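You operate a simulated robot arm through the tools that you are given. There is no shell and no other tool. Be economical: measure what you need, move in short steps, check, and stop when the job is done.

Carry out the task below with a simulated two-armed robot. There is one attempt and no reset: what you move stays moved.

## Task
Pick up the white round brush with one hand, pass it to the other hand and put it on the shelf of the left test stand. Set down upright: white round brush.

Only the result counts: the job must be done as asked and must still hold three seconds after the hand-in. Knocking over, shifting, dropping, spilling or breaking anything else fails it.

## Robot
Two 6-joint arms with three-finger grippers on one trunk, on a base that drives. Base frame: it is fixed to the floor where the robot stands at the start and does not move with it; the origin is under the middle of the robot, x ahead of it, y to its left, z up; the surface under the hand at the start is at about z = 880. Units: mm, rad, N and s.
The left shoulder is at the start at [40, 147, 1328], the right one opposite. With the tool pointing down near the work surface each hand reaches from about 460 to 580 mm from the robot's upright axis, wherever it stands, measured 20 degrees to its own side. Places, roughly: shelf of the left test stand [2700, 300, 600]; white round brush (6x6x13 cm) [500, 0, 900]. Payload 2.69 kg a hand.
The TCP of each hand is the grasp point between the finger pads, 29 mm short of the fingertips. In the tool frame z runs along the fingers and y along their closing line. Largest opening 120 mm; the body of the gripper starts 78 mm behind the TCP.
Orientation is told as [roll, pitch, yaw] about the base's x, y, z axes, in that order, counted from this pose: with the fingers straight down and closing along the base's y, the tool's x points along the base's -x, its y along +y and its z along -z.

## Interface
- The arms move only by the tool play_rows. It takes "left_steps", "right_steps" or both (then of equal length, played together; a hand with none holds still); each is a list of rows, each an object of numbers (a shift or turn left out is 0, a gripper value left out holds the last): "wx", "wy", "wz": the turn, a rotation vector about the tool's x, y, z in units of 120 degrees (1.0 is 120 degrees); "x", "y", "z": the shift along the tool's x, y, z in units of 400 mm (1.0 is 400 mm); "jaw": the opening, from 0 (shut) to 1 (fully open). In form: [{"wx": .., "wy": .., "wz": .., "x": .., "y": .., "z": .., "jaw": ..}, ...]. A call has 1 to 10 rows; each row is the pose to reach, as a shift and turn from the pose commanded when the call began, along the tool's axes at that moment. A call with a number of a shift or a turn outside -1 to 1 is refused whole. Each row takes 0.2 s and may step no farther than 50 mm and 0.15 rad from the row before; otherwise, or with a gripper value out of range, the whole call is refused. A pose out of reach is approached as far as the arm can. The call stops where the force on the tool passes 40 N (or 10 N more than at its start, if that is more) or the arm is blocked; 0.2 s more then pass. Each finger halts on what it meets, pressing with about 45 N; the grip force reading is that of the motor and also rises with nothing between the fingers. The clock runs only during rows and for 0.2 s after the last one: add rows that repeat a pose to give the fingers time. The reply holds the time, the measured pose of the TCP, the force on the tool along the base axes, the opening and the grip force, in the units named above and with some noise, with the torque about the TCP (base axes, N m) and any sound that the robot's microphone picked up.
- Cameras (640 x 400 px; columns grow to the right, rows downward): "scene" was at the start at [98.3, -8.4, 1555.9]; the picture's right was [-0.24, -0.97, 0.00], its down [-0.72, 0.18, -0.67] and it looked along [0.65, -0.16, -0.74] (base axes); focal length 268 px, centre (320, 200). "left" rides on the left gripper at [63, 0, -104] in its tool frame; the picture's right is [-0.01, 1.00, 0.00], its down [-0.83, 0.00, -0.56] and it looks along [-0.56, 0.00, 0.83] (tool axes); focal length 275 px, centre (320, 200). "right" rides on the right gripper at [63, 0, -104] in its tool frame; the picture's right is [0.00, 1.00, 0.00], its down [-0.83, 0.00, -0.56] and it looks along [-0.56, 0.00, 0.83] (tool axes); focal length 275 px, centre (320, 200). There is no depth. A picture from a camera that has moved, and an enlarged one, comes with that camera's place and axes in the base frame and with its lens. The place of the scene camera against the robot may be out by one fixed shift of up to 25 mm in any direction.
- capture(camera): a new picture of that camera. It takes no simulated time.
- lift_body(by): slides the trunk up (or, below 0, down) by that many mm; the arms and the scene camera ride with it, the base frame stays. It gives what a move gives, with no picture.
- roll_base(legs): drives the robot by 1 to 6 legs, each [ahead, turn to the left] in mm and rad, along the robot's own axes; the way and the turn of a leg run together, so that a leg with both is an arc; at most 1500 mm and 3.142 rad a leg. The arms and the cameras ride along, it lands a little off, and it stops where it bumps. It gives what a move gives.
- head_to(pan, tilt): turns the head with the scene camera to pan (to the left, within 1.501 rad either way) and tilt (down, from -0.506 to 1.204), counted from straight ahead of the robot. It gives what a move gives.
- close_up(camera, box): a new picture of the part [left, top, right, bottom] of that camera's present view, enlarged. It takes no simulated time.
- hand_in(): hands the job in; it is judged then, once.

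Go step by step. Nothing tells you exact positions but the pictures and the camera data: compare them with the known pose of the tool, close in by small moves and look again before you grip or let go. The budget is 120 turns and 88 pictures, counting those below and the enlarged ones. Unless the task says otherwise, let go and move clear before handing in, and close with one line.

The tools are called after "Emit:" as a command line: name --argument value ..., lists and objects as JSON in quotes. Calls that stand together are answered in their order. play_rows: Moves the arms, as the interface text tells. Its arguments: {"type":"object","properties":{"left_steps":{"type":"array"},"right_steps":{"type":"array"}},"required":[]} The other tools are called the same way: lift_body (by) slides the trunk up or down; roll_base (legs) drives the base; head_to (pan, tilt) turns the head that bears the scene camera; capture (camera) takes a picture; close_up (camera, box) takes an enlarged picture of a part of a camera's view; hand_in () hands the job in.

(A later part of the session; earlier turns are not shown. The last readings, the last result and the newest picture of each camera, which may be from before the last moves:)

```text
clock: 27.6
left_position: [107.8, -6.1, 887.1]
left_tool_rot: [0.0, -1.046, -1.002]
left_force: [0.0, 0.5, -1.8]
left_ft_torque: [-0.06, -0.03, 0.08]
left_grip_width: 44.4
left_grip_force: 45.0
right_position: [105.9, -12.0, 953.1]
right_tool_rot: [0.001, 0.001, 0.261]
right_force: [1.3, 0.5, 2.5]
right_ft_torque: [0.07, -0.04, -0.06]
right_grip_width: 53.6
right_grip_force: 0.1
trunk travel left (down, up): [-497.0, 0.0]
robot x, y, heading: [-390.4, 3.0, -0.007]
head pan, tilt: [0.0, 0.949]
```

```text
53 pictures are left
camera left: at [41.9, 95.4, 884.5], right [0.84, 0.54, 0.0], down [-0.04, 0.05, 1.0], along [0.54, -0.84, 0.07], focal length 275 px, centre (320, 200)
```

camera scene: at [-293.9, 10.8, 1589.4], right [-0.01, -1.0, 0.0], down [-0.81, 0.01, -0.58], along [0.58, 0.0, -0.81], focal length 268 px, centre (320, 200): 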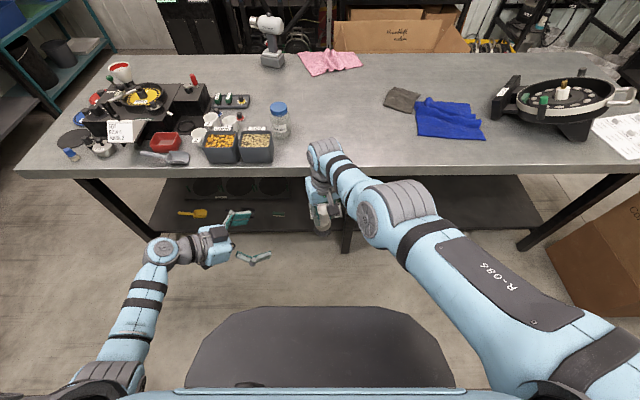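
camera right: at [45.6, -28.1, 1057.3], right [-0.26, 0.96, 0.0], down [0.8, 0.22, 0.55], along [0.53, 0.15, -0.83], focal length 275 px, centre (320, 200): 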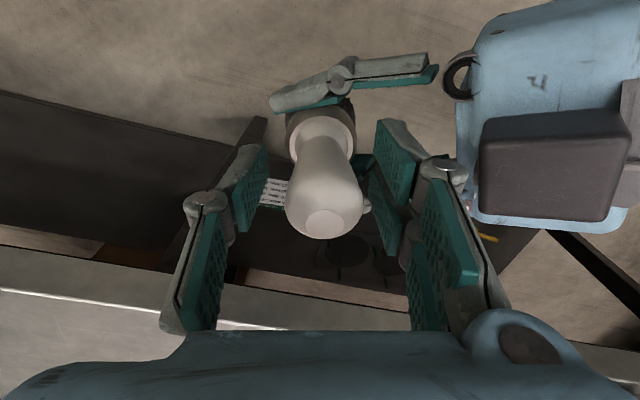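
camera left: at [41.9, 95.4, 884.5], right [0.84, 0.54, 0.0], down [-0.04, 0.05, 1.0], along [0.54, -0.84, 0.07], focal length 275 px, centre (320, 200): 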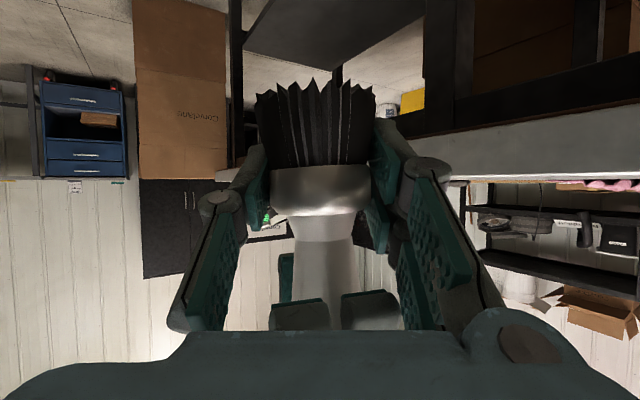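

The left now holds the brush alone, tilted only about 2°. I'll separate: left down, right up.

Emit:
play_rows --left_steps '[{"x": 0.0433, "z": 0.025}, {"x": 0.0866, "z": 0.05}, {"x": 0.13, "z": 0.075}, {"x": 0.173, "z": 0.1}, {"x": 0.173, "z": 0.1}]' --right_steps '[{"z": -0.025}, {"z": -0.05}, {"z": -0.075}, {"z": -0.1}, {"z": -0.1}]'

Emit:
capture --camera "scene"

```text
clock: 28.8
left_position: [105.7, -5.2, 859.7]
left_tool_rot: [0.002, -1.045, -1.002]
left_force: [0.0, 0.1, -0.3]
left_ft_torque: [-0.01, -0.01, 0.01]
left_grip_width: 44.1
left_grip_force: 44.4
left hand out of reach, approached as far as the arm can: row 2, 3, 4, 5
right_position: [115.3, -7.9, 988.6]
right_tool_rot: [0.001, 0.006, 0.263]
right_force: [0.2, -1.4, -0.3]
right_ft_torque: [-0.04, -0.01, -0.01]
right_grip_width: 53.9
right_grip_force: 0.1
right hand out of reach, approached as far as the arm can: row 2, 3, 4, 5
trunk travel left (down, up): [-497.0, 0.0]
robot x, y, heading: [-388.0, -2.1, -0.008]
head pan, tilt: [0.0, 0.949]
```

```text
52 pictures are left
camera scene: at [-293.2, 11.2, 1589.3], right [-0.01, -1.0, 0.0], down [-0.81, 0.01, -0.58], along [0.58, 0.0, -0.81], focal length 268 px, centre (320, 200)
```

scene: 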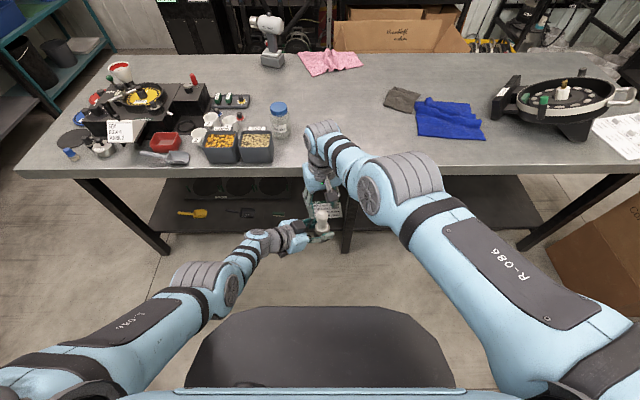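

Let me check the gap between the right fingertips and the handle top before moving sideways.

Emit:
capture --camera "right"

Emit:
close_up --camera "scene" --box '[220, 170, 380, 270]'

```text
51 pictures are left
camera right: at [55.5, -23.2, 1094.2], right [-0.26, 0.96, 0.0], down [0.81, 0.22, 0.55], along [0.53, 0.15, -0.83], focal length 275 px, centre (320, 200)
```

right: 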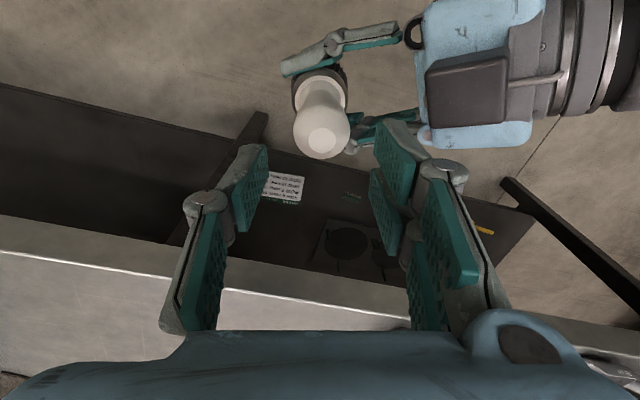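

```text
4.00 times, centred on (300, 220) of scene
camera zoom: at [-293.2, 11.2, 1589.3], right [-0.01, -1.0, 0.0], down [-0.81, 0.01, -0.58], along [0.58, 0.0, -0.81], focal length 1074 px, centre (400, 120)
```

zoom: 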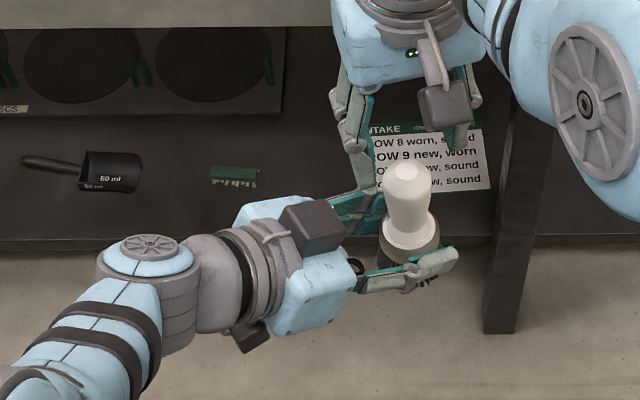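

There's clear separation. I'll draw the left hand back and out to the left with the brush.

Emit:
play_rows --left_steps '[{"x": 0.0168, "y": -0.0528, "z": -0.029}, {"x": 0.059, "y": 0.0008, "z": -0.1021}, {"x": 0.1012, "y": 0.0544, "z": -0.1752}, {"x": 0.1434, "y": 0.108, "z": -0.2483}, {"x": 0.1856, "y": 0.1616, "z": -0.3214}, {"x": 0.2278, "y": 0.2152, "z": -0.3945}, {"x": 0.2278, "y": 0.2152, "z": -0.3945}]'

```text
clock: 30.4
left_position: [78.1, 196.9, 861.4]
left_tool_rot: [0.002, -1.047, -1.002]
left_force: [0.1, 1.2, 0.5]
left_ft_torque: [-0.01, 0.0, -0.01]
left_grip_width: 44.1
left_grip_force: 44.9
right_position: [116.6, -6.9, 989.8]
right_tool_rot: [0.003, 0.006, 0.261]
right_force: [0.4, 0.0, -0.3]
right_ft_torque: [0.01, 0.0, -0.03]
right_grip_width: 53.9
right_grip_force: 0.2
trunk travel left (down, up): [-497.0, 0.0]
robot x, y, heading: [-388.9, 1.0, -0.004]
head pan, tilt: [0.0, 0.949]
```

Emit:
play_rows --left_steps '[{"wx": -0.0591, "wz": -0.0341}, {"wx": -0.1181, "wz": -0.0682}, {"wx": -0.1772, "wz": -0.1023}, {"wx": -0.2363, "wz": -0.1365}, {"wx": -0.2954, "wz": -0.1706}, {"wx": -0.3544, "wz": -0.2047}, {"wx": -0.4135, "wz": -0.2388}, {"wx": -0.4135, "wz": -0.2388}]' --right_steps '[{"y": -0.07, "x": 0.02}, {"y": -0.14, "x": 0.04}, {"y": -0.21, "x": 0.06}, {"y": -0.28, "x": 0.08}, {"y": -0.35, "x": 0.1}, {"y": -0.386, "x": 0.104}, {"y": -0.386, "x": 0.104}, {"y": -0.386, "x": 0.104}]'

Emit:
capture --camera "scene"

Emit:
capture --camera "left"

```text
clock: 32.2
left_position: [79.6, 195.5, 858.7]
left_tool_rot: [-0.002, -1.049, 0.003]
left_force: [0.0, 0.5, 0.5]
left_ft_torque: [0.01, -0.02, 0.03]
left_grip_width: 44.0
left_grip_force: 44.4
right_position: [152.2, -161.7, 976.7]
right_tool_rot: [0.002, 0.006, 0.261]
right_force: [-0.7, 0.3, 0.0]
right_ft_torque: [-0.02, -0.01, 0.0]
right_grip_width: 54.2
right_grip_force: 0.0
right hand out of reach, approached as far as the arm can: row 1, 2, 3, 4, 5, 6, 7, 8
trunk travel left (down, up): [-497.0, 0.0]
robot x, y, heading: [-386.7, 1.5, -0.011]
head pan, tilt: [0.0, 0.949]
```

```text
49 pictures are left
camera scene: at [-293.6, 11.3, 1589.4], right [-0.01, -1.0, 0.0], down [-0.81, 0.01, -0.58], along [0.58, 0.0, -0.81], focal length 268 px, centre (320, 200)
```

scene: 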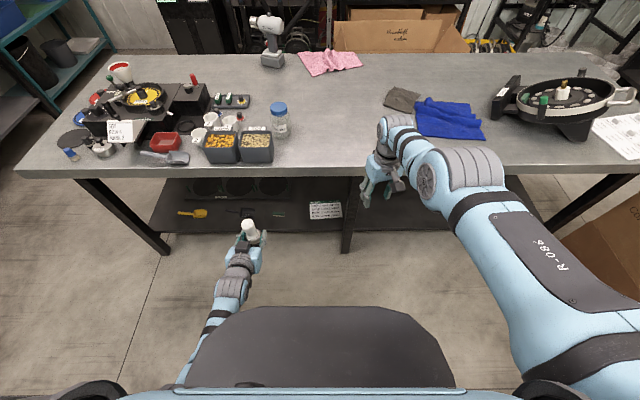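

```text
48 pictures are left
camera left: at [-42.5, 195.1, 857.8], right [0.0, 1.0, 0.0], down [-0.07, 0.0, 1.0], along [1.0, 0.0, 0.07], focal length 275 px, centre (320, 200)
```

left: 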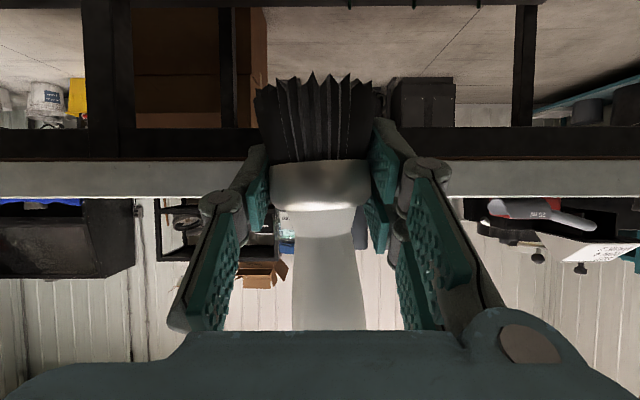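

The brush is upright in the left hand, and I can correct the few degrees of lean at placement. Now I'll drive round the table's left end in stages: diagonal first.

Emit:
roll_base --legs '[[0, 1.34], [1350, 0], [0, -0.7], [450, 0], [0, -0.634]]'

Emit:
head_to --pan -0.3 --tilt 0.45

Emit:
capture --camera "scene"

```text
clock: 48.2
left_position: [771.6, 1808.7, 858.5]
left_tool_rot: [-0.002, -1.05, 0.024]
left_force: [0.3, -0.8, -0.2]
left_ft_torque: [-0.01, 0.01, 0.01]
left_grip_width: 43.7
left_grip_force: 44.7
right_position: [851.3, 1453.7, 976.6]
right_tool_rot: [0.001, 0.005, 0.285]
right_force: [0.4, 0.6, 0.3]
right_ft_torque: [-0.03, 0.01, 0.02]
right_grip_width: 54.1
right_grip_force: 0.0
trunk travel left (down, up): [-497.0, 0.0]
robot x, y, heading: [306.6, 1602.1, 0.013]
head pan, tilt: [0.0, 0.949]
```

```text
clock: 49.1
left_position: [772.7, 1808.1, 859.9]
left_tool_rot: [-0.001, -1.047, 0.024]
left_force: [-0.9, 0.5, 1.0]
left_ft_torque: [0.0, -0.01, 0.01]
left_grip_width: 43.7
left_grip_force: 44.4
right_position: [852.2, 1453.8, 976.5]
right_tool_rot: [0.001, 0.006, 0.286]
right_force: [0.0, 0.6, -0.8]
right_ft_torque: [-0.01, 0.0, -0.01]
right_grip_width: 53.8
right_grip_force: 0.1
trunk travel left (down, up): [-497.0, 0.0]
robot x, y, heading: [308.0, 1604.2, 0.017]
head pan, tilt: [-0.3, 0.45]
```

```text
47 pictures are left
camera scene: at [418.6, 1588.5, 1631.2], right [-0.28, -0.96, 0.0], down [-0.42, 0.12, -0.9], along [0.86, -0.25, -0.44], focal length 268 px, centre (320, 200)
```

scene: 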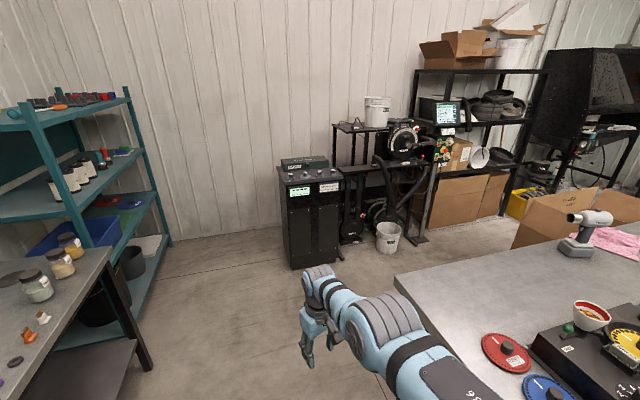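

The way ahead is clear. I'll go on past the table's far end, turn right, and run along in front of the stands.

Emit:
roll_base --legs '[[1390, -0.02], [0, -1.57], [1250, 0]]'

Emit:
head_to --pan 1.3 --tilt 0.6

Emit:
capture --camera "scene"

```text
clock: 65.9
left_position: [2055.2, -58.6, 859.6]
left_tool_rot: [-0.001, -1.048, -1.502]
left_force: [0.1, 0.3, 0.3]
left_ft_torque: [-0.01, -0.01, 0.03]
left_grip_width: 43.6
left_grip_force: 45.8
right_position: [1705.3, -153.7, 977.7]
right_tool_rot: [0.001, 0.004, -1.24]
right_force: [-0.4, -0.4, 0.6]
right_ft_torque: [-0.03, 0.0, -0.02]
right_grip_width: 53.9
right_grip_force: 0.1
trunk travel left (down, up): [-497.0, 0.0]
robot x, y, heading: [1828.9, 396.9, -1.505]
head pan, tilt: [-0.3, 0.45]
```

```text
clock: 67.5
left_position: [2056.3, -58.4, 859.4]
left_tool_rot: [-0.002, -1.048, -1.502]
left_force: [0.5, 0.1, 0.3]
left_ft_torque: [0.02, 0.0, 0.02]
left_grip_width: 43.6
left_grip_force: 45.1
right_position: [1704.9, -155.1, 977.7]
right_tool_rot: [0.002, 0.006, -1.239]
right_force: [0.9, 0.5, 0.0]
right_ft_torque: [0.0, 0.01, 0.01]
right_grip_width: 54.1
right_grip_force: 0.0
trunk travel left (down, up): [-497.0, 0.0]
robot x, y, heading: [1827.4, 390.5, -1.513]
head pan, tilt: [1.3, 0.6]
```

```text
46 pictures are left
camera scene: at [1918.6, 366.3, 1617.8], right [-0.21, -0.98, 0.0], down [-0.55, 0.12, -0.83], along [0.81, -0.17, -0.56], focal length 268 px, centre (320, 200)
```

scene: 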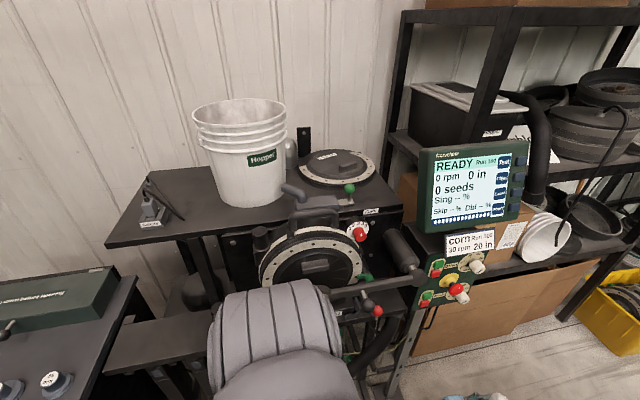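

I ended up a bit close to the stand to swing around here. I'll veer away from it, then turn to face it near [1680, 70].

Emit:
roll_base --legs '[[0, -0.49], [350, 0], [0, 2.0]]'

Emit:
head_to --pan 0.1 --tilt 0.75

Emit:
capture --camera "scene"

Emit:
capture --camera "left"

```text
clock: 71.2
left_position: [1680.9, -419.5, 859.6]
left_tool_rot: [-0.004, -1.051, -1.982]
left_force: [0.6, 0.5, 0.8]
left_ft_torque: [0.03, 0.01, -0.01]
left_grip_width: 43.8
left_grip_force: 45.1
right_position: [1325.9, -341.4, 979.1]
right_tool_rot: [0.002, 0.005, -1.724]
right_force: [-0.1, -0.5, -0.3]
right_ft_torque: [-0.01, 0.0, 0.0]
right_grip_width: 54.0
right_grip_force: 0.1
trunk travel left (down, up): [-497.0, 0.0]
robot x, y, heading: [1691.1, 85.6, -1.986]
head pan, tilt: [1.3, 0.6]
stopped in leg 2: the robot was blocked; the commanded pose is now the measured one
```

```text
clock: 72.5
left_position: [1680.0, -421.8, 860.2]
left_tool_rot: [-0.003, -1.048, -1.982]
left_force: [0.3, -0.5, -0.5]
left_ft_torque: [0.02, 0.0, 0.0]
left_grip_width: 43.7
left_grip_force: 45.5
right_position: [1325.8, -343.7, 977.7]
right_tool_rot: [0.001, 0.006, -1.723]
right_force: [0.6, 0.4, -0.5]
right_ft_torque: [-0.01, 0.0, 0.01]
right_grip_width: 54.1
right_grip_force: 0.0
trunk travel left (down, up): [-497.0, 0.0]
robot x, y, heading: [1690.6, 84.7, -1.993]
head pan, tilt: [0.099, 0.75]
```

```text
45 pictures are left
camera scene: at [1657.7, -2.3, 1604.9], right [-0.95, 0.32, 0.0], down [0.22, 0.65, -0.73], along [-0.23, -0.69, -0.68], focal length 268 px, centre (320, 200)
```

scene: 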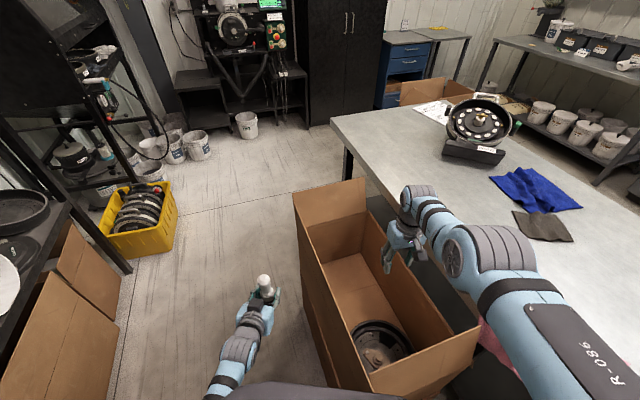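

```text
44 pictures are left
camera left: at [1729.4, -310.7, 857.6], right [0.91, -0.4, 0.0], down [0.02, 0.06, 1.0], along [-0.4, -0.91, 0.07], focal length 275 px, centre (320, 200)
```

left: 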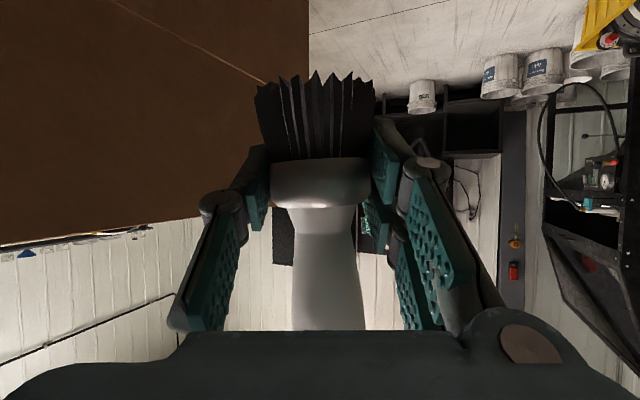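

The base just touched a cardboard box standing behind the table and stopped; it looks to be standing normally. I'll back off 150 mm and then turn to face the stand.

Emit:
roll_base --legs '[[-150, 0], [0, 1.99]]'

Emit:
head_to --pan 0.1 --tilt 0.8

Emit:
capture --camera "scene"

Emit:
capture --camera "left"

```text
clock: 78.1
left_position: [2243.0, 350.8, 857.9]
left_tool_rot: [-0.004, -1.047, -0.136]
left_force: [0.6, -0.9, -0.4]
left_ft_torque: [-0.02, 0.02, 0.04]
left_grip_width: 43.6
left_grip_force: 44.9
right_position: [2262.9, -19.1, 977.6]
right_tool_rot: [-0.006, 0.011, 0.116]
right_force: [0.2, -0.7, -0.2]
right_ft_torque: [0.0, 0.0, -0.02]
right_grip_width: 54.2
right_grip_force: 0.1
trunk travel left (down, up): [-497.0, 0.0]
robot x, y, heading: [1752.6, 222.7, -0.149]
head pan, tilt: [0.099, 0.75]
stopped in leg 2: the force on the tool passed its limit at 54 N (the readings are from after the stop); the commanded pose is now the measured one
```

```text
clock: 78.7
left_position: [2243.1, 350.4, 858.8]
left_tool_rot: [0.0, -1.046, -0.139]
left_force: [0.1, -0.6, 0.4]
left_ft_torque: [-0.02, 0.04, -0.03]
left_grip_width: 43.8
left_grip_force: 45.1
right_position: [2262.6, -18.9, 976.9]
right_tool_rot: [-0.004, 0.012, 0.115]
right_force: [-0.3, 0.3, 0.2]
right_ft_torque: [0.04, 0.01, -0.01]
right_grip_width: 54.1
right_grip_force: 0.0
trunk travel left (down, up): [-497.0, 0.0]
robot x, y, heading: [1752.3, 221.2, -0.146]
head pan, tilt: [0.099, 0.799]
```

```text
43 pictures are left
camera scene: at [1855.1, 226.5, 1600.9], right [-0.05, -1.0, 0.0], down [-0.72, 0.03, -0.7], along [0.7, -0.03, -0.72], focal length 268 px, centre (320, 200)
```

scene: 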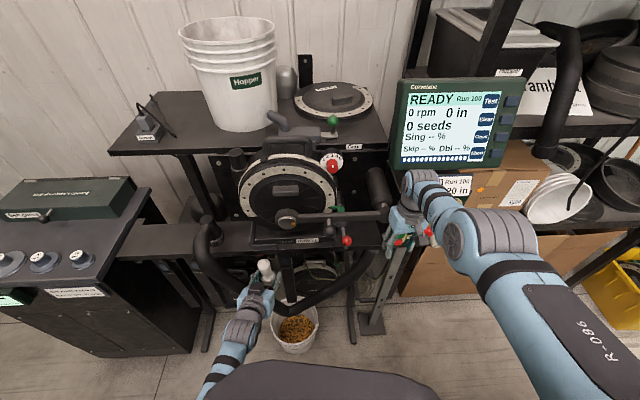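

```text
42 pictures are left
camera left: at [2121.9, 367.1, 857.6], right [0.14, 0.99, 0.0], down [-0.07, 0.01, 1.0], along [0.99, -0.14, 0.07], focal length 275 px, centre (320, 200)
```

left: 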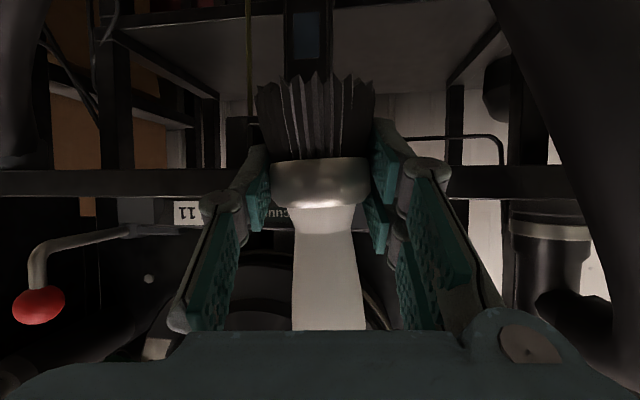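

The right hand touched something, probably the green control panel, while turning; the force is gone now. Let me look at that spot.

Emit:
close_up --camera "scene" --box '[340, 150, 480, 260]'

Emit:
capture --camera "right"

```text
3.64 times, centred on (410, 205) of scene
camera zoom: at [1855.1, 226.5, 1600.9], right [-0.05, -1.0, 0.0], down [-0.72, 0.03, -0.7], along [0.7, -0.03, -0.72], focal length 976 px, centre (-7, 182)
```

zoom: 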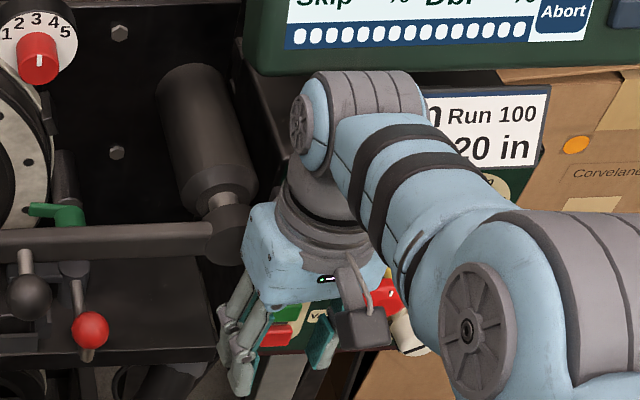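

```text
40 pictures are left
camera right: at [2201.8, -24.6, 1082.2], right [-0.12, 0.99, -0.01], down [0.83, 0.1, 0.55], along [0.54, 0.06, -0.84], focal length 275 px, centre (320, 200)
```

right: 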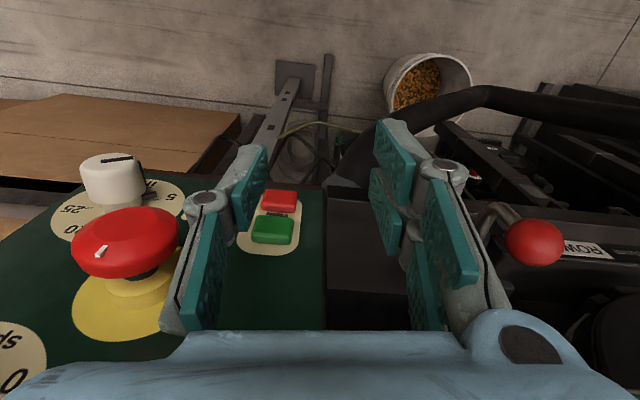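

Both hands are near stand parts, so I'll reverse 150 mm straight away from the stand.

Emit:
roll_base --legs '[[-150, 0]]'

Emit:
capture --camera "scene"

Emit:
capture --camera "left"

```text
clock: 80.1
left_position: [2096.7, 370.0, 857.6]
left_tool_rot: [-0.003, -1.044, -0.141]
left_force: [0.1, -0.6, -0.1]
left_ft_torque: [0.01, 0.01, -0.04]
left_grip_width: 43.7
left_grip_force: 45.4
right_position: [2116.0, 1.7, 975.8]
right_tool_rot: [-0.006, 0.015, 0.111]
right_force: [1.0, -0.2, -0.1]
right_ft_torque: [0.0, 0.04, -0.02]
right_grip_width: 53.8
right_grip_force: 0.0
trunk travel left (down, up): [-497.0, 0.0]
robot x, y, heading: [1606.5, 245.3, -0.153]
head pan, tilt: [0.099, 0.799]
```

```text
39 pictures are left
camera scene: at [1710.2, 248.1, 1600.5], right [-0.05, -1.0, 0.0], down [-0.72, 0.04, -0.69], along [0.69, -0.03, -0.72], focal length 268 px, centre (320, 200)
```

scene: 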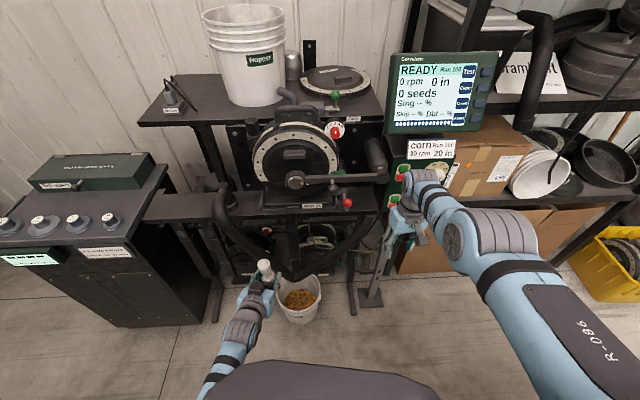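

```text
38 pictures are left
camera left: at [1975.6, 387.9, 856.6], right [0.14, 0.99, 0.0], down [-0.06, 0.01, 1.0], along [0.99, -0.14, 0.06], focal length 275 px, centre (320, 200)
```

left: 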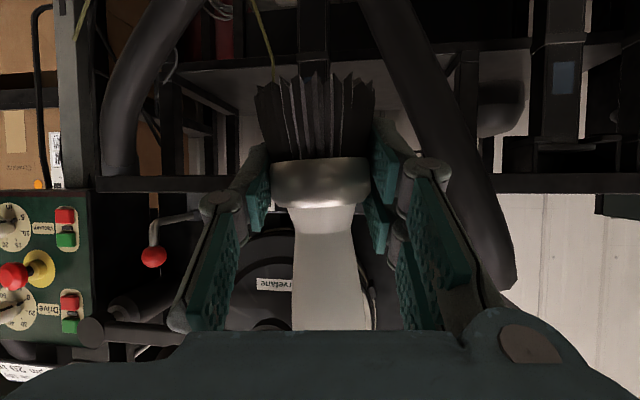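

Nothing looks displaced. I'll lower the trunk to look into the shelf level from here.

Emit:
lift_body --by -330

Emit:
head_to --pan 0.15 --tilt 0.55

Emit:
capture --camera "scene"

Emit:
capture --camera "left"

```text
clock: 83.3
left_position: [2094.4, 374.2, 533.6]
left_tool_rot: [0.014, -1.049, -0.153]
left_force: [-0.5, 0.2, -0.2]
left_ft_torque: [-0.04, 0.03, 0.01]
left_grip_width: 43.9
left_grip_force: 44.5
right_position: [2112.4, 0.6, 652.2]
right_tool_rot: [-0.005, 0.011, 0.109]
right_force: [0.8, 1.1, 0.1]
right_ft_torque: [0.06, -0.04, 0.01]
right_grip_width: 54.2
right_grip_force: 0.0
trunk travel left (down, up): [-167.0, 330.0]
robot x, y, heading: [1600.0, 242.7, -0.148]
head pan, tilt: [0.099, 0.799]
```

```text
clock: 84.1
left_position: [2094.9, 374.6, 532.5]
left_tool_rot: [0.013, -1.049, -0.153]
left_force: [0.2, -0.3, 0.6]
left_ft_torque: [0.01, -0.06, 0.03]
left_grip_width: 43.9
left_grip_force: 44.5
right_position: [2113.0, 2.4, 650.1]
right_tool_rot: [-0.005, 0.01, 0.112]
right_force: [0.4, -0.9, 0.0]
right_ft_torque: [0.03, -0.01, -0.01]
right_grip_width: 53.9
right_grip_force: 0.0
trunk travel left (down, up): [-167.0, 330.0]
robot x, y, heading: [1599.5, 242.9, -0.151]
head pan, tilt: [0.15, 0.55]
```

```text
37 pictures are left
camera scene: at [1714.4, 252.3, 1294.7], right [0.0, -1.0, 0.0], down [-0.52, 0.0, -0.85], along [0.85, 0.0, -0.52], focal length 268 px, centre (320, 200)
```

scene: 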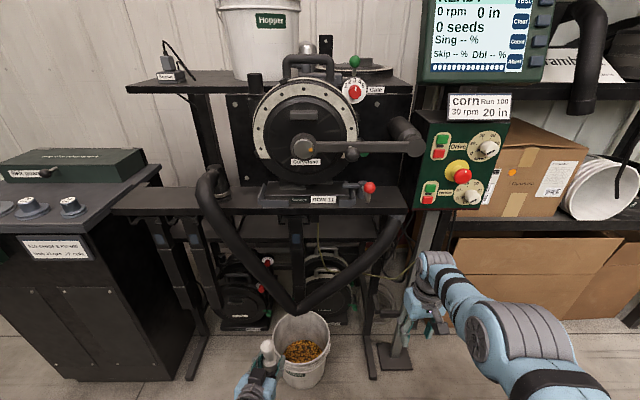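

```text
36 pictures are left
camera left: at [1974.4, 391.3, 530.6], right [0.14, 0.99, 0.01], down [-0.07, 0.0, 1.0], along [0.99, -0.15, 0.07], focal length 275 px, centre (320, 200)
```

left: 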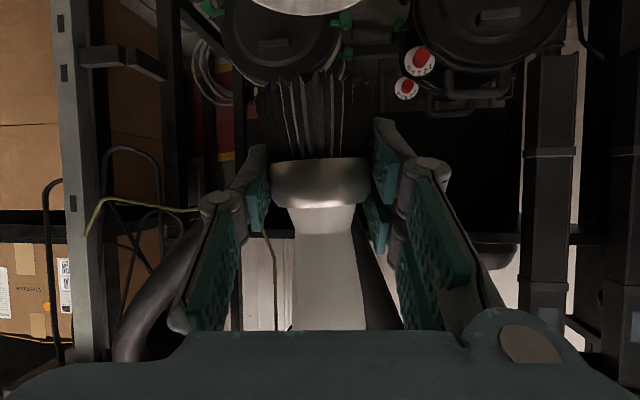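

Emit:
close_up --camera "scene" --box '[170, 170, 410, 320]'

Emit:
close_up --camera "scene" --box '[220, 195, 380, 295]'

```text
2.67 times, centred on (290, 245) of scene
camera zoom: at [1714.4, 252.3, 1294.7], right [0.0, -1.0, 0.0], down [-0.52, 0.0, -0.85], along [0.85, 0.0, -0.52], focal length 716 px, centre (400, 80)
```

zoom: 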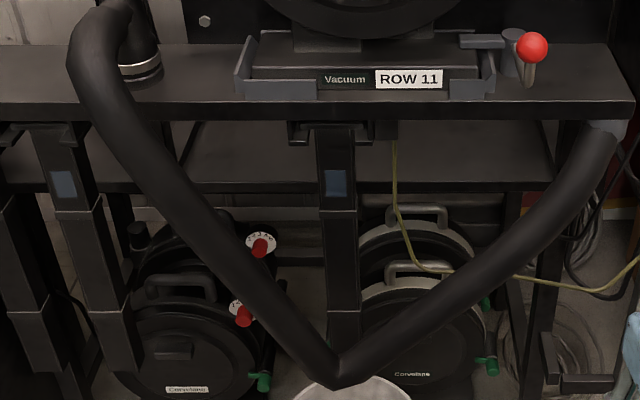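

```text
4.00 times, centred on (300, 245) of scene
camera zoom: at [1714.4, 252.3, 1294.7], right [0.0, -1.0, 0.0], down [-0.52, 0.0, -0.85], along [0.85, 0.0, -0.52], focal length 1074 px, centre (400, 20)
```

zoom: 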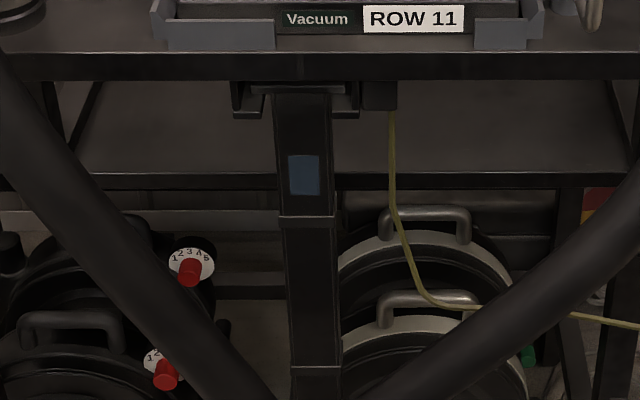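

I now take the shelf to be the plate just under the beam: front edge near x ≈ 2490, top z ≈ 640. The free window is between the yellow cable (y ≈ 255) and the right hose (y ≈ 85), so the target is y ≈ 165. First I'll fold the right hand back out of the way.

Emit:
play_rows --right_steps '[{"wy": -0.0625, "x": 0.0455, "z": 0.01}, {"wy": -0.125, "x": 0.091, "z": 0.02}, {"wy": -0.1875, "x": 0.1365, "z": 0.03}, {"wy": -0.25, "x": 0.182, "z": 0.04}, {"wy": -0.3125, "x": 0.2275, "z": 0.05}, {"wy": -0.375, "x": 0.273, "z": 0.06}, {"wy": -0.4375, "x": 0.3185, "z": 0.07}, {"wy": -0.5, "x": 0.364, "y": -0.006, "z": 0.075}, {"wy": -0.5, "x": 0.364, "y": -0.006, "z": 0.075}]'

Emit:
capture --camera "scene"

```text
clock: 86.1
left_position: [2094.5, 374.0, 531.6]
left_tool_rot: [0.015, -1.052, -0.156]
left_force: [-0.2, 0.2, -0.3]
left_ft_torque: [-0.02, 0.01, 0.03]
left_grip_width: 43.8
left_grip_force: 45.3
right_position: [1963.9, -17.3, 622.1]
right_tool_rot: [-0.01, -1.038, 0.12]
right_force: [-0.7, 0.1, -0.1]
right_ft_torque: [0.02, 0.0, -0.01]
right_grip_width: 54.2
right_grip_force: 0.1
right hand out of reach, approached as far as the arm can: row 1, 2, 3, 4, 5, 6
trunk travel left (down, up): [-167.0, 330.0]
robot x, y, heading: [1601.6, 244.3, -0.145]
head pan, tilt: [0.15, 0.55]
```

```text
33 pictures are left
camera scene: at [1714.0, 251.5, 1294.6], right [0.0, -1.0, 0.0], down [-0.52, 0.0, -0.85], along [0.85, 0.0, -0.52], focal length 268 px, centre (320, 200)
```

scene: 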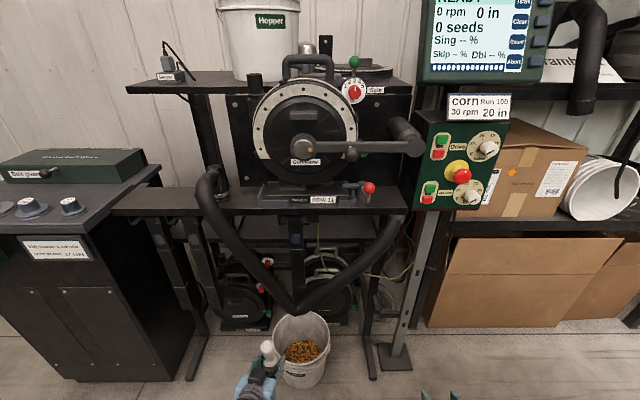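

Right hand is folded. I'll raise the trunk so the brush clears everything, then shift the base right to about [1720, 60], heading −0.4.

Emit:
lift_body --by 200

Emit:
roll_base --legs '[[0, -0.85], [219, 0], [0, 0.6]]'

Emit:
head_to --pan 0.45 --tilt 0.65

Emit:
capture --camera "scene"

Emit:
capture --camera "left"

```text
clock: 88.3
left_position: [2093.3, 371.5, 730.1]
left_tool_rot: [-0.003, -1.046, -0.141]
left_force: [-0.2, 0.5, -0.1]
left_ft_torque: [0.0, 0.0, -0.02]
left_grip_width: 43.8
left_grip_force: 44.9
right_position: [1963.8, -17.1, 820.2]
right_tool_rot: [-0.011, -1.037, 0.122]
right_force: [0.4, -0.1, 0.4]
right_ft_torque: [0.0, 0.01, 0.01]
right_grip_width: 54.0
right_grip_force: 0.1
trunk travel left (down, up): [-367.0, 130.0]
robot x, y, heading: [1600.8, 243.6, -0.151]
head pan, tilt: [0.15, 0.55]
```

```text
clock: 92.0
left_position: [2115.3, -184.3, 731.3]
left_tool_rot: [-0.005, -1.054, -0.984]
left_force: [0.5, 0.5, -0.2]
left_ft_torque: [-0.04, 0.02, -0.02]
left_grip_width: 44.1
left_grip_force: 45.2
right_position: [1740.0, -342.5, 822.5]
right_tool_rot: [-0.017, -1.044, -0.722]
right_force: [-0.6, 0.4, 0.1]
right_ft_torque: [0.01, -0.01, -0.05]
right_grip_width: 54.0
right_grip_force: 0.1
trunk travel left (down, up): [-367.0, 130.0]
robot x, y, heading: [1700.4, 93.0, -0.992]
head pan, tilt: [0.15, 0.55]
stopped in leg 2: the robot was blocked; the commanded pose is now the measured one
```

```text
clock: 92.8
left_position: [2119.2, -187.6, 729.7]
left_tool_rot: [-0.004, -1.049, -0.984]
left_force: [-0.1, -0.3, 0.4]
left_ft_torque: [0.03, 0.0, 0.01]
left_grip_width: 43.6
left_grip_force: 44.8
right_position: [1743.1, -348.8, 819.3]
right_tool_rot: [-0.013, -1.037, -0.724]
right_force: [0.2, 0.7, -0.3]
right_ft_torque: [0.02, -0.01, 0.01]
right_grip_width: 53.9
right_grip_force: 0.0
trunk travel left (down, up): [-367.0, 130.0]
robot x, y, heading: [1699.6, 95.8, -0.993]
head pan, tilt: [0.45, 0.649]
```

```text
32 pictures are left
camera scene: at [1788.8, 41.5, 1483.4], right [-0.52, -0.85, 0.0], down [-0.52, 0.31, -0.8], along [0.68, -0.41, -0.61], focal length 268 px, centre (320, 200)
```

scene: 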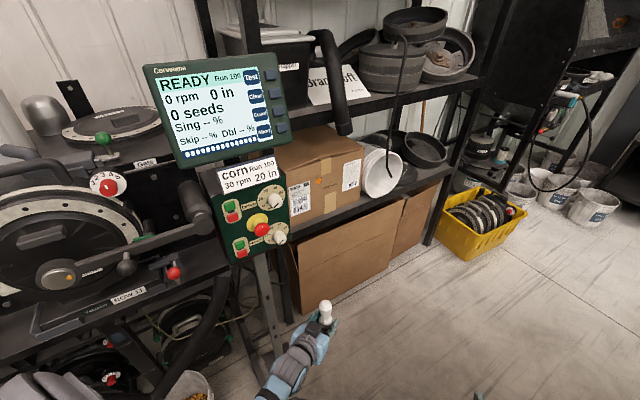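

```text
31 pictures are left
camera left: at [2052.4, -85.8, 727.6], right [0.84, 0.55, 0.0], down [-0.04, 0.05, 1.0], along [0.55, -0.83, 0.07], focal length 275 px, centre (320, 200)
```

left: 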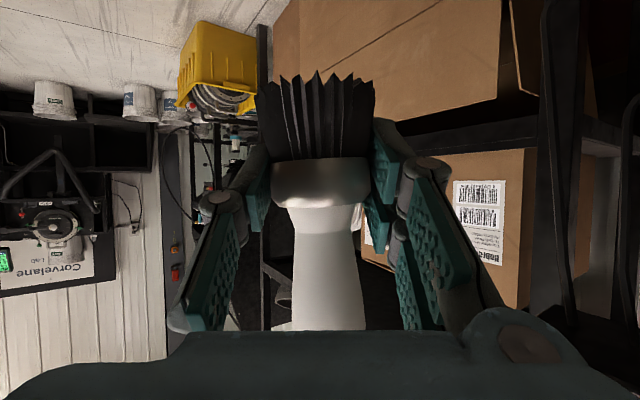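

The base touched the cardboard box again and stopped, so that corridor is out. I'll back off slightly, turn to heading −0.4 and come in diagonally from here.

Emit:
roll_base --legs '[[-45, 0], [0, 0.593], [60, 0]]'

Emit:
head_to --pan 0.5 --tilt 0.7

Emit:
capture --camera "scene"

Emit:
capture --camera "left"

```text
clock: 95.9
left_position: [2232.3, 112.5, 731.5]
left_tool_rot: [-0.004, -1.054, -0.386]
left_force: [-0.3, -0.5, 0.2]
left_ft_torque: [0.01, -0.02, -0.03]
left_grip_width: 44.1
left_grip_force: 44.8
right_position: [2013.3, -231.3, 822.2]
right_tool_rot: [-0.017, -1.045, -0.124]
right_force: [-1.3, 0.0, 0.8]
right_ft_torque: [-0.03, -0.04, 0.01]
right_grip_width: 54.1
right_grip_force: 0.0
trunk travel left (down, up): [-367.0, 130.0]
robot x, y, heading: [1736.7, 109.2, -0.397]
head pan, tilt: [0.45, 0.649]
```

```text
clock: 96.5
left_position: [2234.7, 111.5, 728.9]
left_tool_rot: [-0.006, -1.049, -0.385]
left_force: [0.7, 0.6, -0.3]
left_ft_torque: [0.03, 0.01, 0.01]
left_grip_width: 43.8
left_grip_force: 45.3
right_position: [2015.0, -231.5, 819.5]
right_tool_rot: [-0.012, -1.039, -0.127]
right_force: [-0.4, 0.2, -0.9]
right_ft_torque: [0.0, 0.03, -0.01]
right_grip_width: 54.0
right_grip_force: 0.1
trunk travel left (down, up): [-367.0, 130.0]
robot x, y, heading: [1731.6, 108.4, -0.398]
head pan, tilt: [0.499, 0.7]
```

```text
30 pictures are left
camera scene: at [1835.9, 120.4, 1479.3], right [0.1, -0.99, 0.0], down [-0.64, -0.07, -0.77], along [0.76, 0.08, -0.64], focal length 268 px, centre (320, 200)
```

scene: 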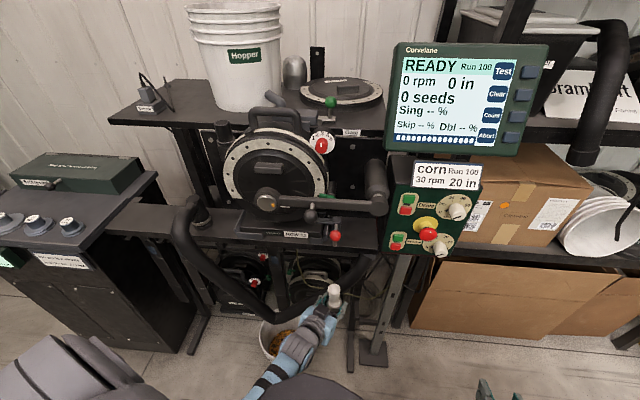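

```text
29 pictures are left
camera left: at [2122.4, 157.9, 728.2], right [0.38, 0.92, 0.0], down [-0.06, 0.02, 1.0], along [0.92, -0.38, 0.07], focal length 275 px, centre (320, 200)
```

left: 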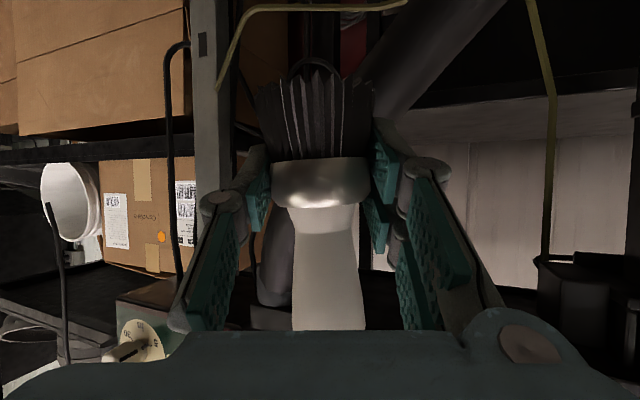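

I'm facing the window now. The left camera shows the cable at y ≈ 258 and the right hose's edge sloping from y ≈ 106 (z 690) to 154 (z 640), so I'll aim for y ≈ 178. I'll square the hand to the stand (yaw 0, plus a small roll to upright the brush) and shift it left so the base can then drive in.

Emit:
play_rows --left_steps '[{"x": 0.047, "y": 0.0635, "z": -0.0454, "wx": -0.0435, "wz": -0.0168}, {"x": 0.094, "y": 0.127, "z": -0.0908, "wx": -0.087, "wz": -0.0335}, {"x": 0.141, "y": 0.1905, "z": -0.136, "wx": -0.1305, "wz": -0.05}, {"x": 0.188, "y": 0.254, "z": -0.1815, "wx": -0.174, "wz": -0.067}, {"x": 0.188, "y": 0.254, "z": -0.1815, "wx": -0.174, "wz": -0.067}]'

Emit:
capture --camera "left"

```text
clock: 97.7
left_position: [2182.0, 242.0, 699.8]
left_tool_rot: [0.117, -1.056, -0.104]
left_force: [0.2, -0.5, 0.8]
left_ft_torque: [-0.02, -0.02, 0.01]
left_grip_width: 43.8
left_grip_force: 45.2
right_position: [2014.5, -232.4, 818.3]
right_tool_rot: [-0.013, -1.039, -0.125]
right_force: [-1.1, 0.0, 0.6]
right_ft_torque: [-0.01, -0.01, 0.01]
right_grip_width: 54.1
right_grip_force: 0.0
trunk travel left (down, up): [-367.0, 130.0]
robot x, y, heading: [1731.1, 110.7, -0.402]
head pan, tilt: [0.499, 0.7]
```

```text
28 pictures are left
camera left: at [2058.8, 243.0, 696.3], right [0.01, 1.0, 0.06], down [-0.08, -0.06, 1.0], along [1.0, -0.01, 0.08], focal length 275 px, centre (320, 200)
```

left: 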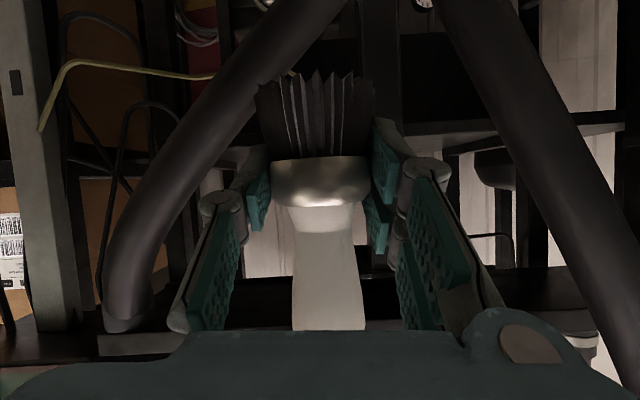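

The geometry checks out: brush vertical, shelf top ≈ 637, hose edge y ≈ 128 at z 655. Now I'll drive in 165 mm along the heading, which should bring the brush to about [2335, 178].

Emit:
roll_base --legs '[[165, 0]]'

Emit:
play_rows --left_steps '[{}]'

Emit:
capture --camera "left"

Emit:
capture --camera "scene"

```text
clock: 99.2
left_position: [2332.6, 179.0, 700.0]
left_tool_rot: [0.115, -1.058, -0.102]
left_force: [0.1, -0.4, 0.6]
left_ft_torque: [0.0, -0.04, 0.02]
left_grip_width: 43.8
left_grip_force: 45.1
right_position: [2166.5, -295.7, 820.6]
right_tool_rot: [-0.014, -1.039, -0.124]
right_force: [-0.8, 0.4, 0.0]
right_ft_torque: [-0.02, -0.03, -0.01]
right_grip_width: 54.2
right_grip_force: 0.0
trunk travel left (down, up): [-367.0, 130.0]
robot x, y, heading: [1883.1, 44.6, -0.397]
head pan, tilt: [0.499, 0.7]
```

```text
clock: 99.6
left_position: [2331.5, 179.6, 699.5]
left_tool_rot: [0.116, -1.055, -0.102]
left_force: [0.2, 0.8, 0.4]
left_ft_torque: [-0.03, 0.03, 0.02]
left_grip_width: 43.9
left_grip_force: 45.1
right_position: [2167.2, -296.3, 820.8]
right_tool_rot: [-0.013, -1.04, -0.124]
right_force: [0.2, 0.7, -0.5]
right_ft_torque: [-0.02, 0.0, -0.01]
right_grip_width: 53.9
right_grip_force: 0.1
trunk travel left (down, up): [-367.0, 130.0]
robot x, y, heading: [1887.8, 50.8, -0.399]
head pan, tilt: [0.499, 0.7]
```

```text
27 pictures are left
camera left: at [2210.7, 179.5, 696.4], right [0.01, 1.0, 0.06], down [-0.08, -0.06, 1.0], along [1.0, -0.01, 0.08], focal length 275 px, centre (320, 200)
```

left: 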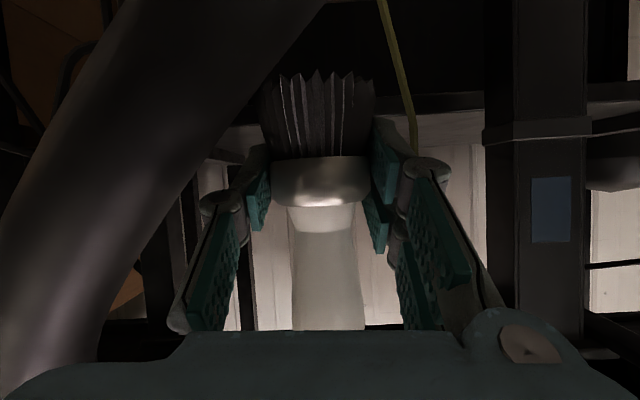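

```text
26 pictures are left
camera scene: at [1988.4, 56.7, 1479.2], right [0.1, -0.99, 0.0], down [-0.64, -0.07, -0.77], along [0.76, 0.08, -0.64], focal length 268 px, centre (320, 200)
```

scene: 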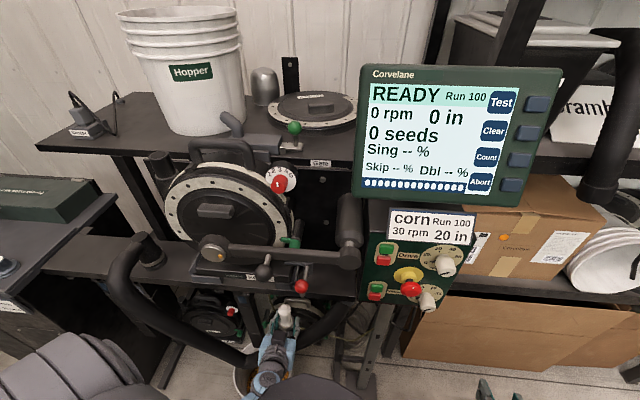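

The right hose edge is y ≈ 137–147 at bristle height and the cable is at about y 250–258. Staying at y ≈ 179 but 10 mm higher gives margin on both sides, so I'll advance about 110 mm and look again.

Emit:
play_rows --left_steps '[{"x": -0.022, "y": 0.0015, "z": -0.0124}, {"x": -0.067, "y": 0.0023, "z": 0.0676}, {"x": -0.112, "y": 0.003, "z": 0.1476}, {"x": -0.158, "y": 0.004, "z": 0.228}, {"x": -0.158, "y": 0.004, "z": 0.228}]'

Emit:
capture --camera "left"

Emit:
close_up --camera "scene" --box '[200, 260, 400, 385]'

```text
clock: 100.8
left_position: [2444.5, 181.5, 710.0]
left_tool_rot: [0.116, -1.055, -0.104]
left_force: [-0.7, 0.5, 0.6]
left_ft_torque: [0.0, 0.02, -0.02]
left_grip_width: 43.7
left_grip_force: 45.4
right_position: [2168.8, -296.0, 820.2]
right_tool_rot: [-0.013, -1.038, -0.124]
right_force: [0.5, -0.3, 0.4]
right_ft_torque: [0.01, -0.01, -0.02]
right_grip_width: 53.9
right_grip_force: 0.1
trunk travel left (down, up): [-367.0, 130.0]
robot x, y, heading: [1884.7, 42.9, -0.4]
head pan, tilt: [0.499, 0.7]
```

```text
25 pictures are left
camera left: at [2321.4, 181.1, 707.0], right [0.0, 1.0, 0.06], down [-0.08, -0.06, 1.0], along [1.0, -0.01, 0.08], focal length 275 px, centre (320, 200)
```

left: 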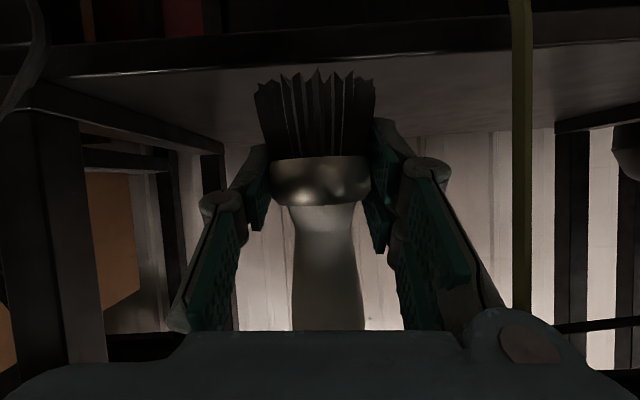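

```text
3.20 times, centred on (300, 322) of scene
camera zoom: at [1988.8, 56.5, 1479.2], right [0.1, -0.99, 0.0], down [-0.64, -0.07, -0.77], along [0.76, 0.08, -0.64], focal length 859 px, centre (384, -192)
```

zoom: 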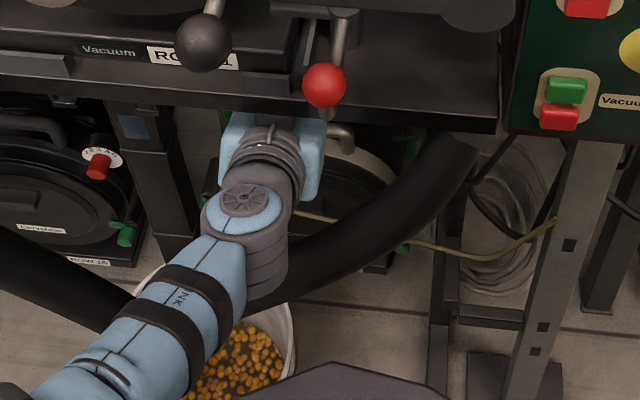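

The hand is inside the window with the shelf right ahead: top at z ≈ 622–637, front edge somewhere at 2490–2530. The cable works out at [2416, 250], so I'll shift 9 mm right as the body passes it, lower to z 695 and go 90 mm further in.

Emit:
play_rows --left_steps '[{"x": -0.0371, "y": 0.0008, "z": 0.0656}, {"x": -0.0432, "y": -0.0225, "z": 0.0766}, {"x": -0.029, "y": -0.0225, "z": 0.1279}, {"x": -0.0784, "y": -0.0225, "z": 0.2154}, {"x": -0.0784, "y": -0.0225, "z": 0.2154}]'

Emit:
capture --camera "left"

```text
clock: 102.0
left_position: [2511.1, 170.2, 702.1]
left_tool_rot: [0.119, -1.041, -0.107]
left_force: [-0.8, 0.5, -1.0]
left_ft_torque: [0.0, 0.02, 0.03]
left_grip_width: 43.9
left_grip_force: 45.0
left hand out of reach, approached as far as the arm can: row 3, 4, 5
right_position: [2168.1, -296.1, 818.0]
right_tool_rot: [-0.013, -1.039, -0.126]
right_force: [0.3, -0.7, 0.4]
right_ft_torque: [0.0, -0.03, 0.0]
right_grip_width: 53.8
right_grip_force: 0.0
trunk travel left (down, up): [-367.0, 130.0]
robot x, y, heading: [1882.0, 47.1, -0.389]
head pan, tilt: [0.499, 0.7]
```

```text
23 pictures are left
camera left: at [2389.3, 171.1, 700.9], right [0.01, 1.0, 0.06], down [-0.06, -0.06, 1.0], along [1.0, -0.01, 0.06], focal length 275 px, centre (320, 200)
```

left: 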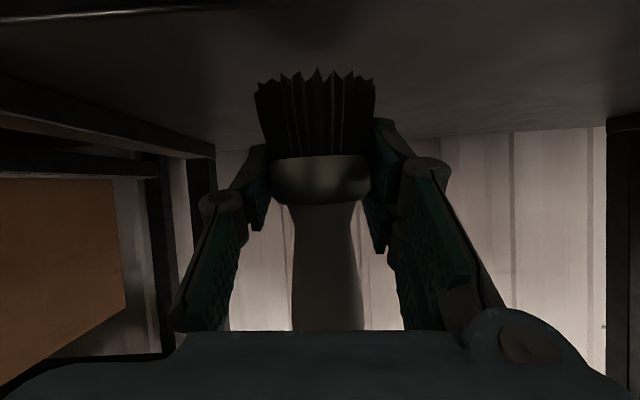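

The arm is at full stretch with the brush axis about 26 mm past the shelf edge (edge x ≈ 2485, top z ≈ 640). I'll inch the base forward 45 mm to bring it well onto the shelf.

Emit:
roll_base --legs '[[45, 0]]'

Emit:
play_rows --left_steps '[{}]'

Emit:
capture --camera "left"

```text
clock: 102.7
left_position: [2512.0, 170.5, 695.8]
left_tool_rot: [0.126, -1.025, -0.113]
left_force: [2.0, -1.2, 0.6]
left_ft_torque: [0.03, 0.17, 0.08]
left_grip_width: 43.6
left_grip_force: 45.0
right_position: [2176.0, -300.0, 820.3]
right_tool_rot: [-0.01, -1.036, -0.126]
right_force: [-0.3, -1.0, -0.3]
right_ft_torque: [0.03, -0.03, -0.01]
right_grip_width: 54.1
right_grip_force: 0.0
trunk travel left (down, up): [-367.0, 130.0]
robot x, y, heading: [1891.5, 39.3, -0.393]
head pan, tilt: [0.499, 0.7]
stopped in leg 1: the robot was blocked; the commanded pose is now the measured one
```

```text
clock: 103.1
left_position: [2511.8, 169.9, 695.2]
left_tool_rot: [0.121, -1.027, -0.111]
left_force: [0.2, -0.6, 0.1]
left_ft_torque: [0.03, -0.03, 0.0]
left_grip_width: 43.6
left_grip_force: 45.4
right_position: [2176.7, -299.4, 819.3]
right_tool_rot: [-0.011, -1.038, -0.126]
right_force: [-0.8, 0.0, 0.5]
right_ft_torque: [0.02, -0.02, -0.02]
right_grip_width: 53.9
right_grip_force: 0.1
trunk travel left (down, up): [-367.0, 130.0]
robot x, y, heading: [1890.6, 43.0, -0.393]
head pan, tilt: [0.499, 0.7]
```

```text
22 pictures are left
camera left: at [2389.8, 169.8, 696.4], right [0.01, 1.0, 0.07], down [-0.05, -0.07, 1.0], along [1.0, -0.01, 0.05], focal length 275 px, centre (320, 200)
```

left: 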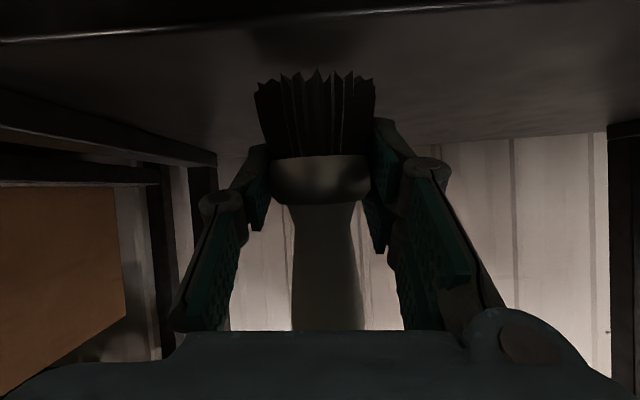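

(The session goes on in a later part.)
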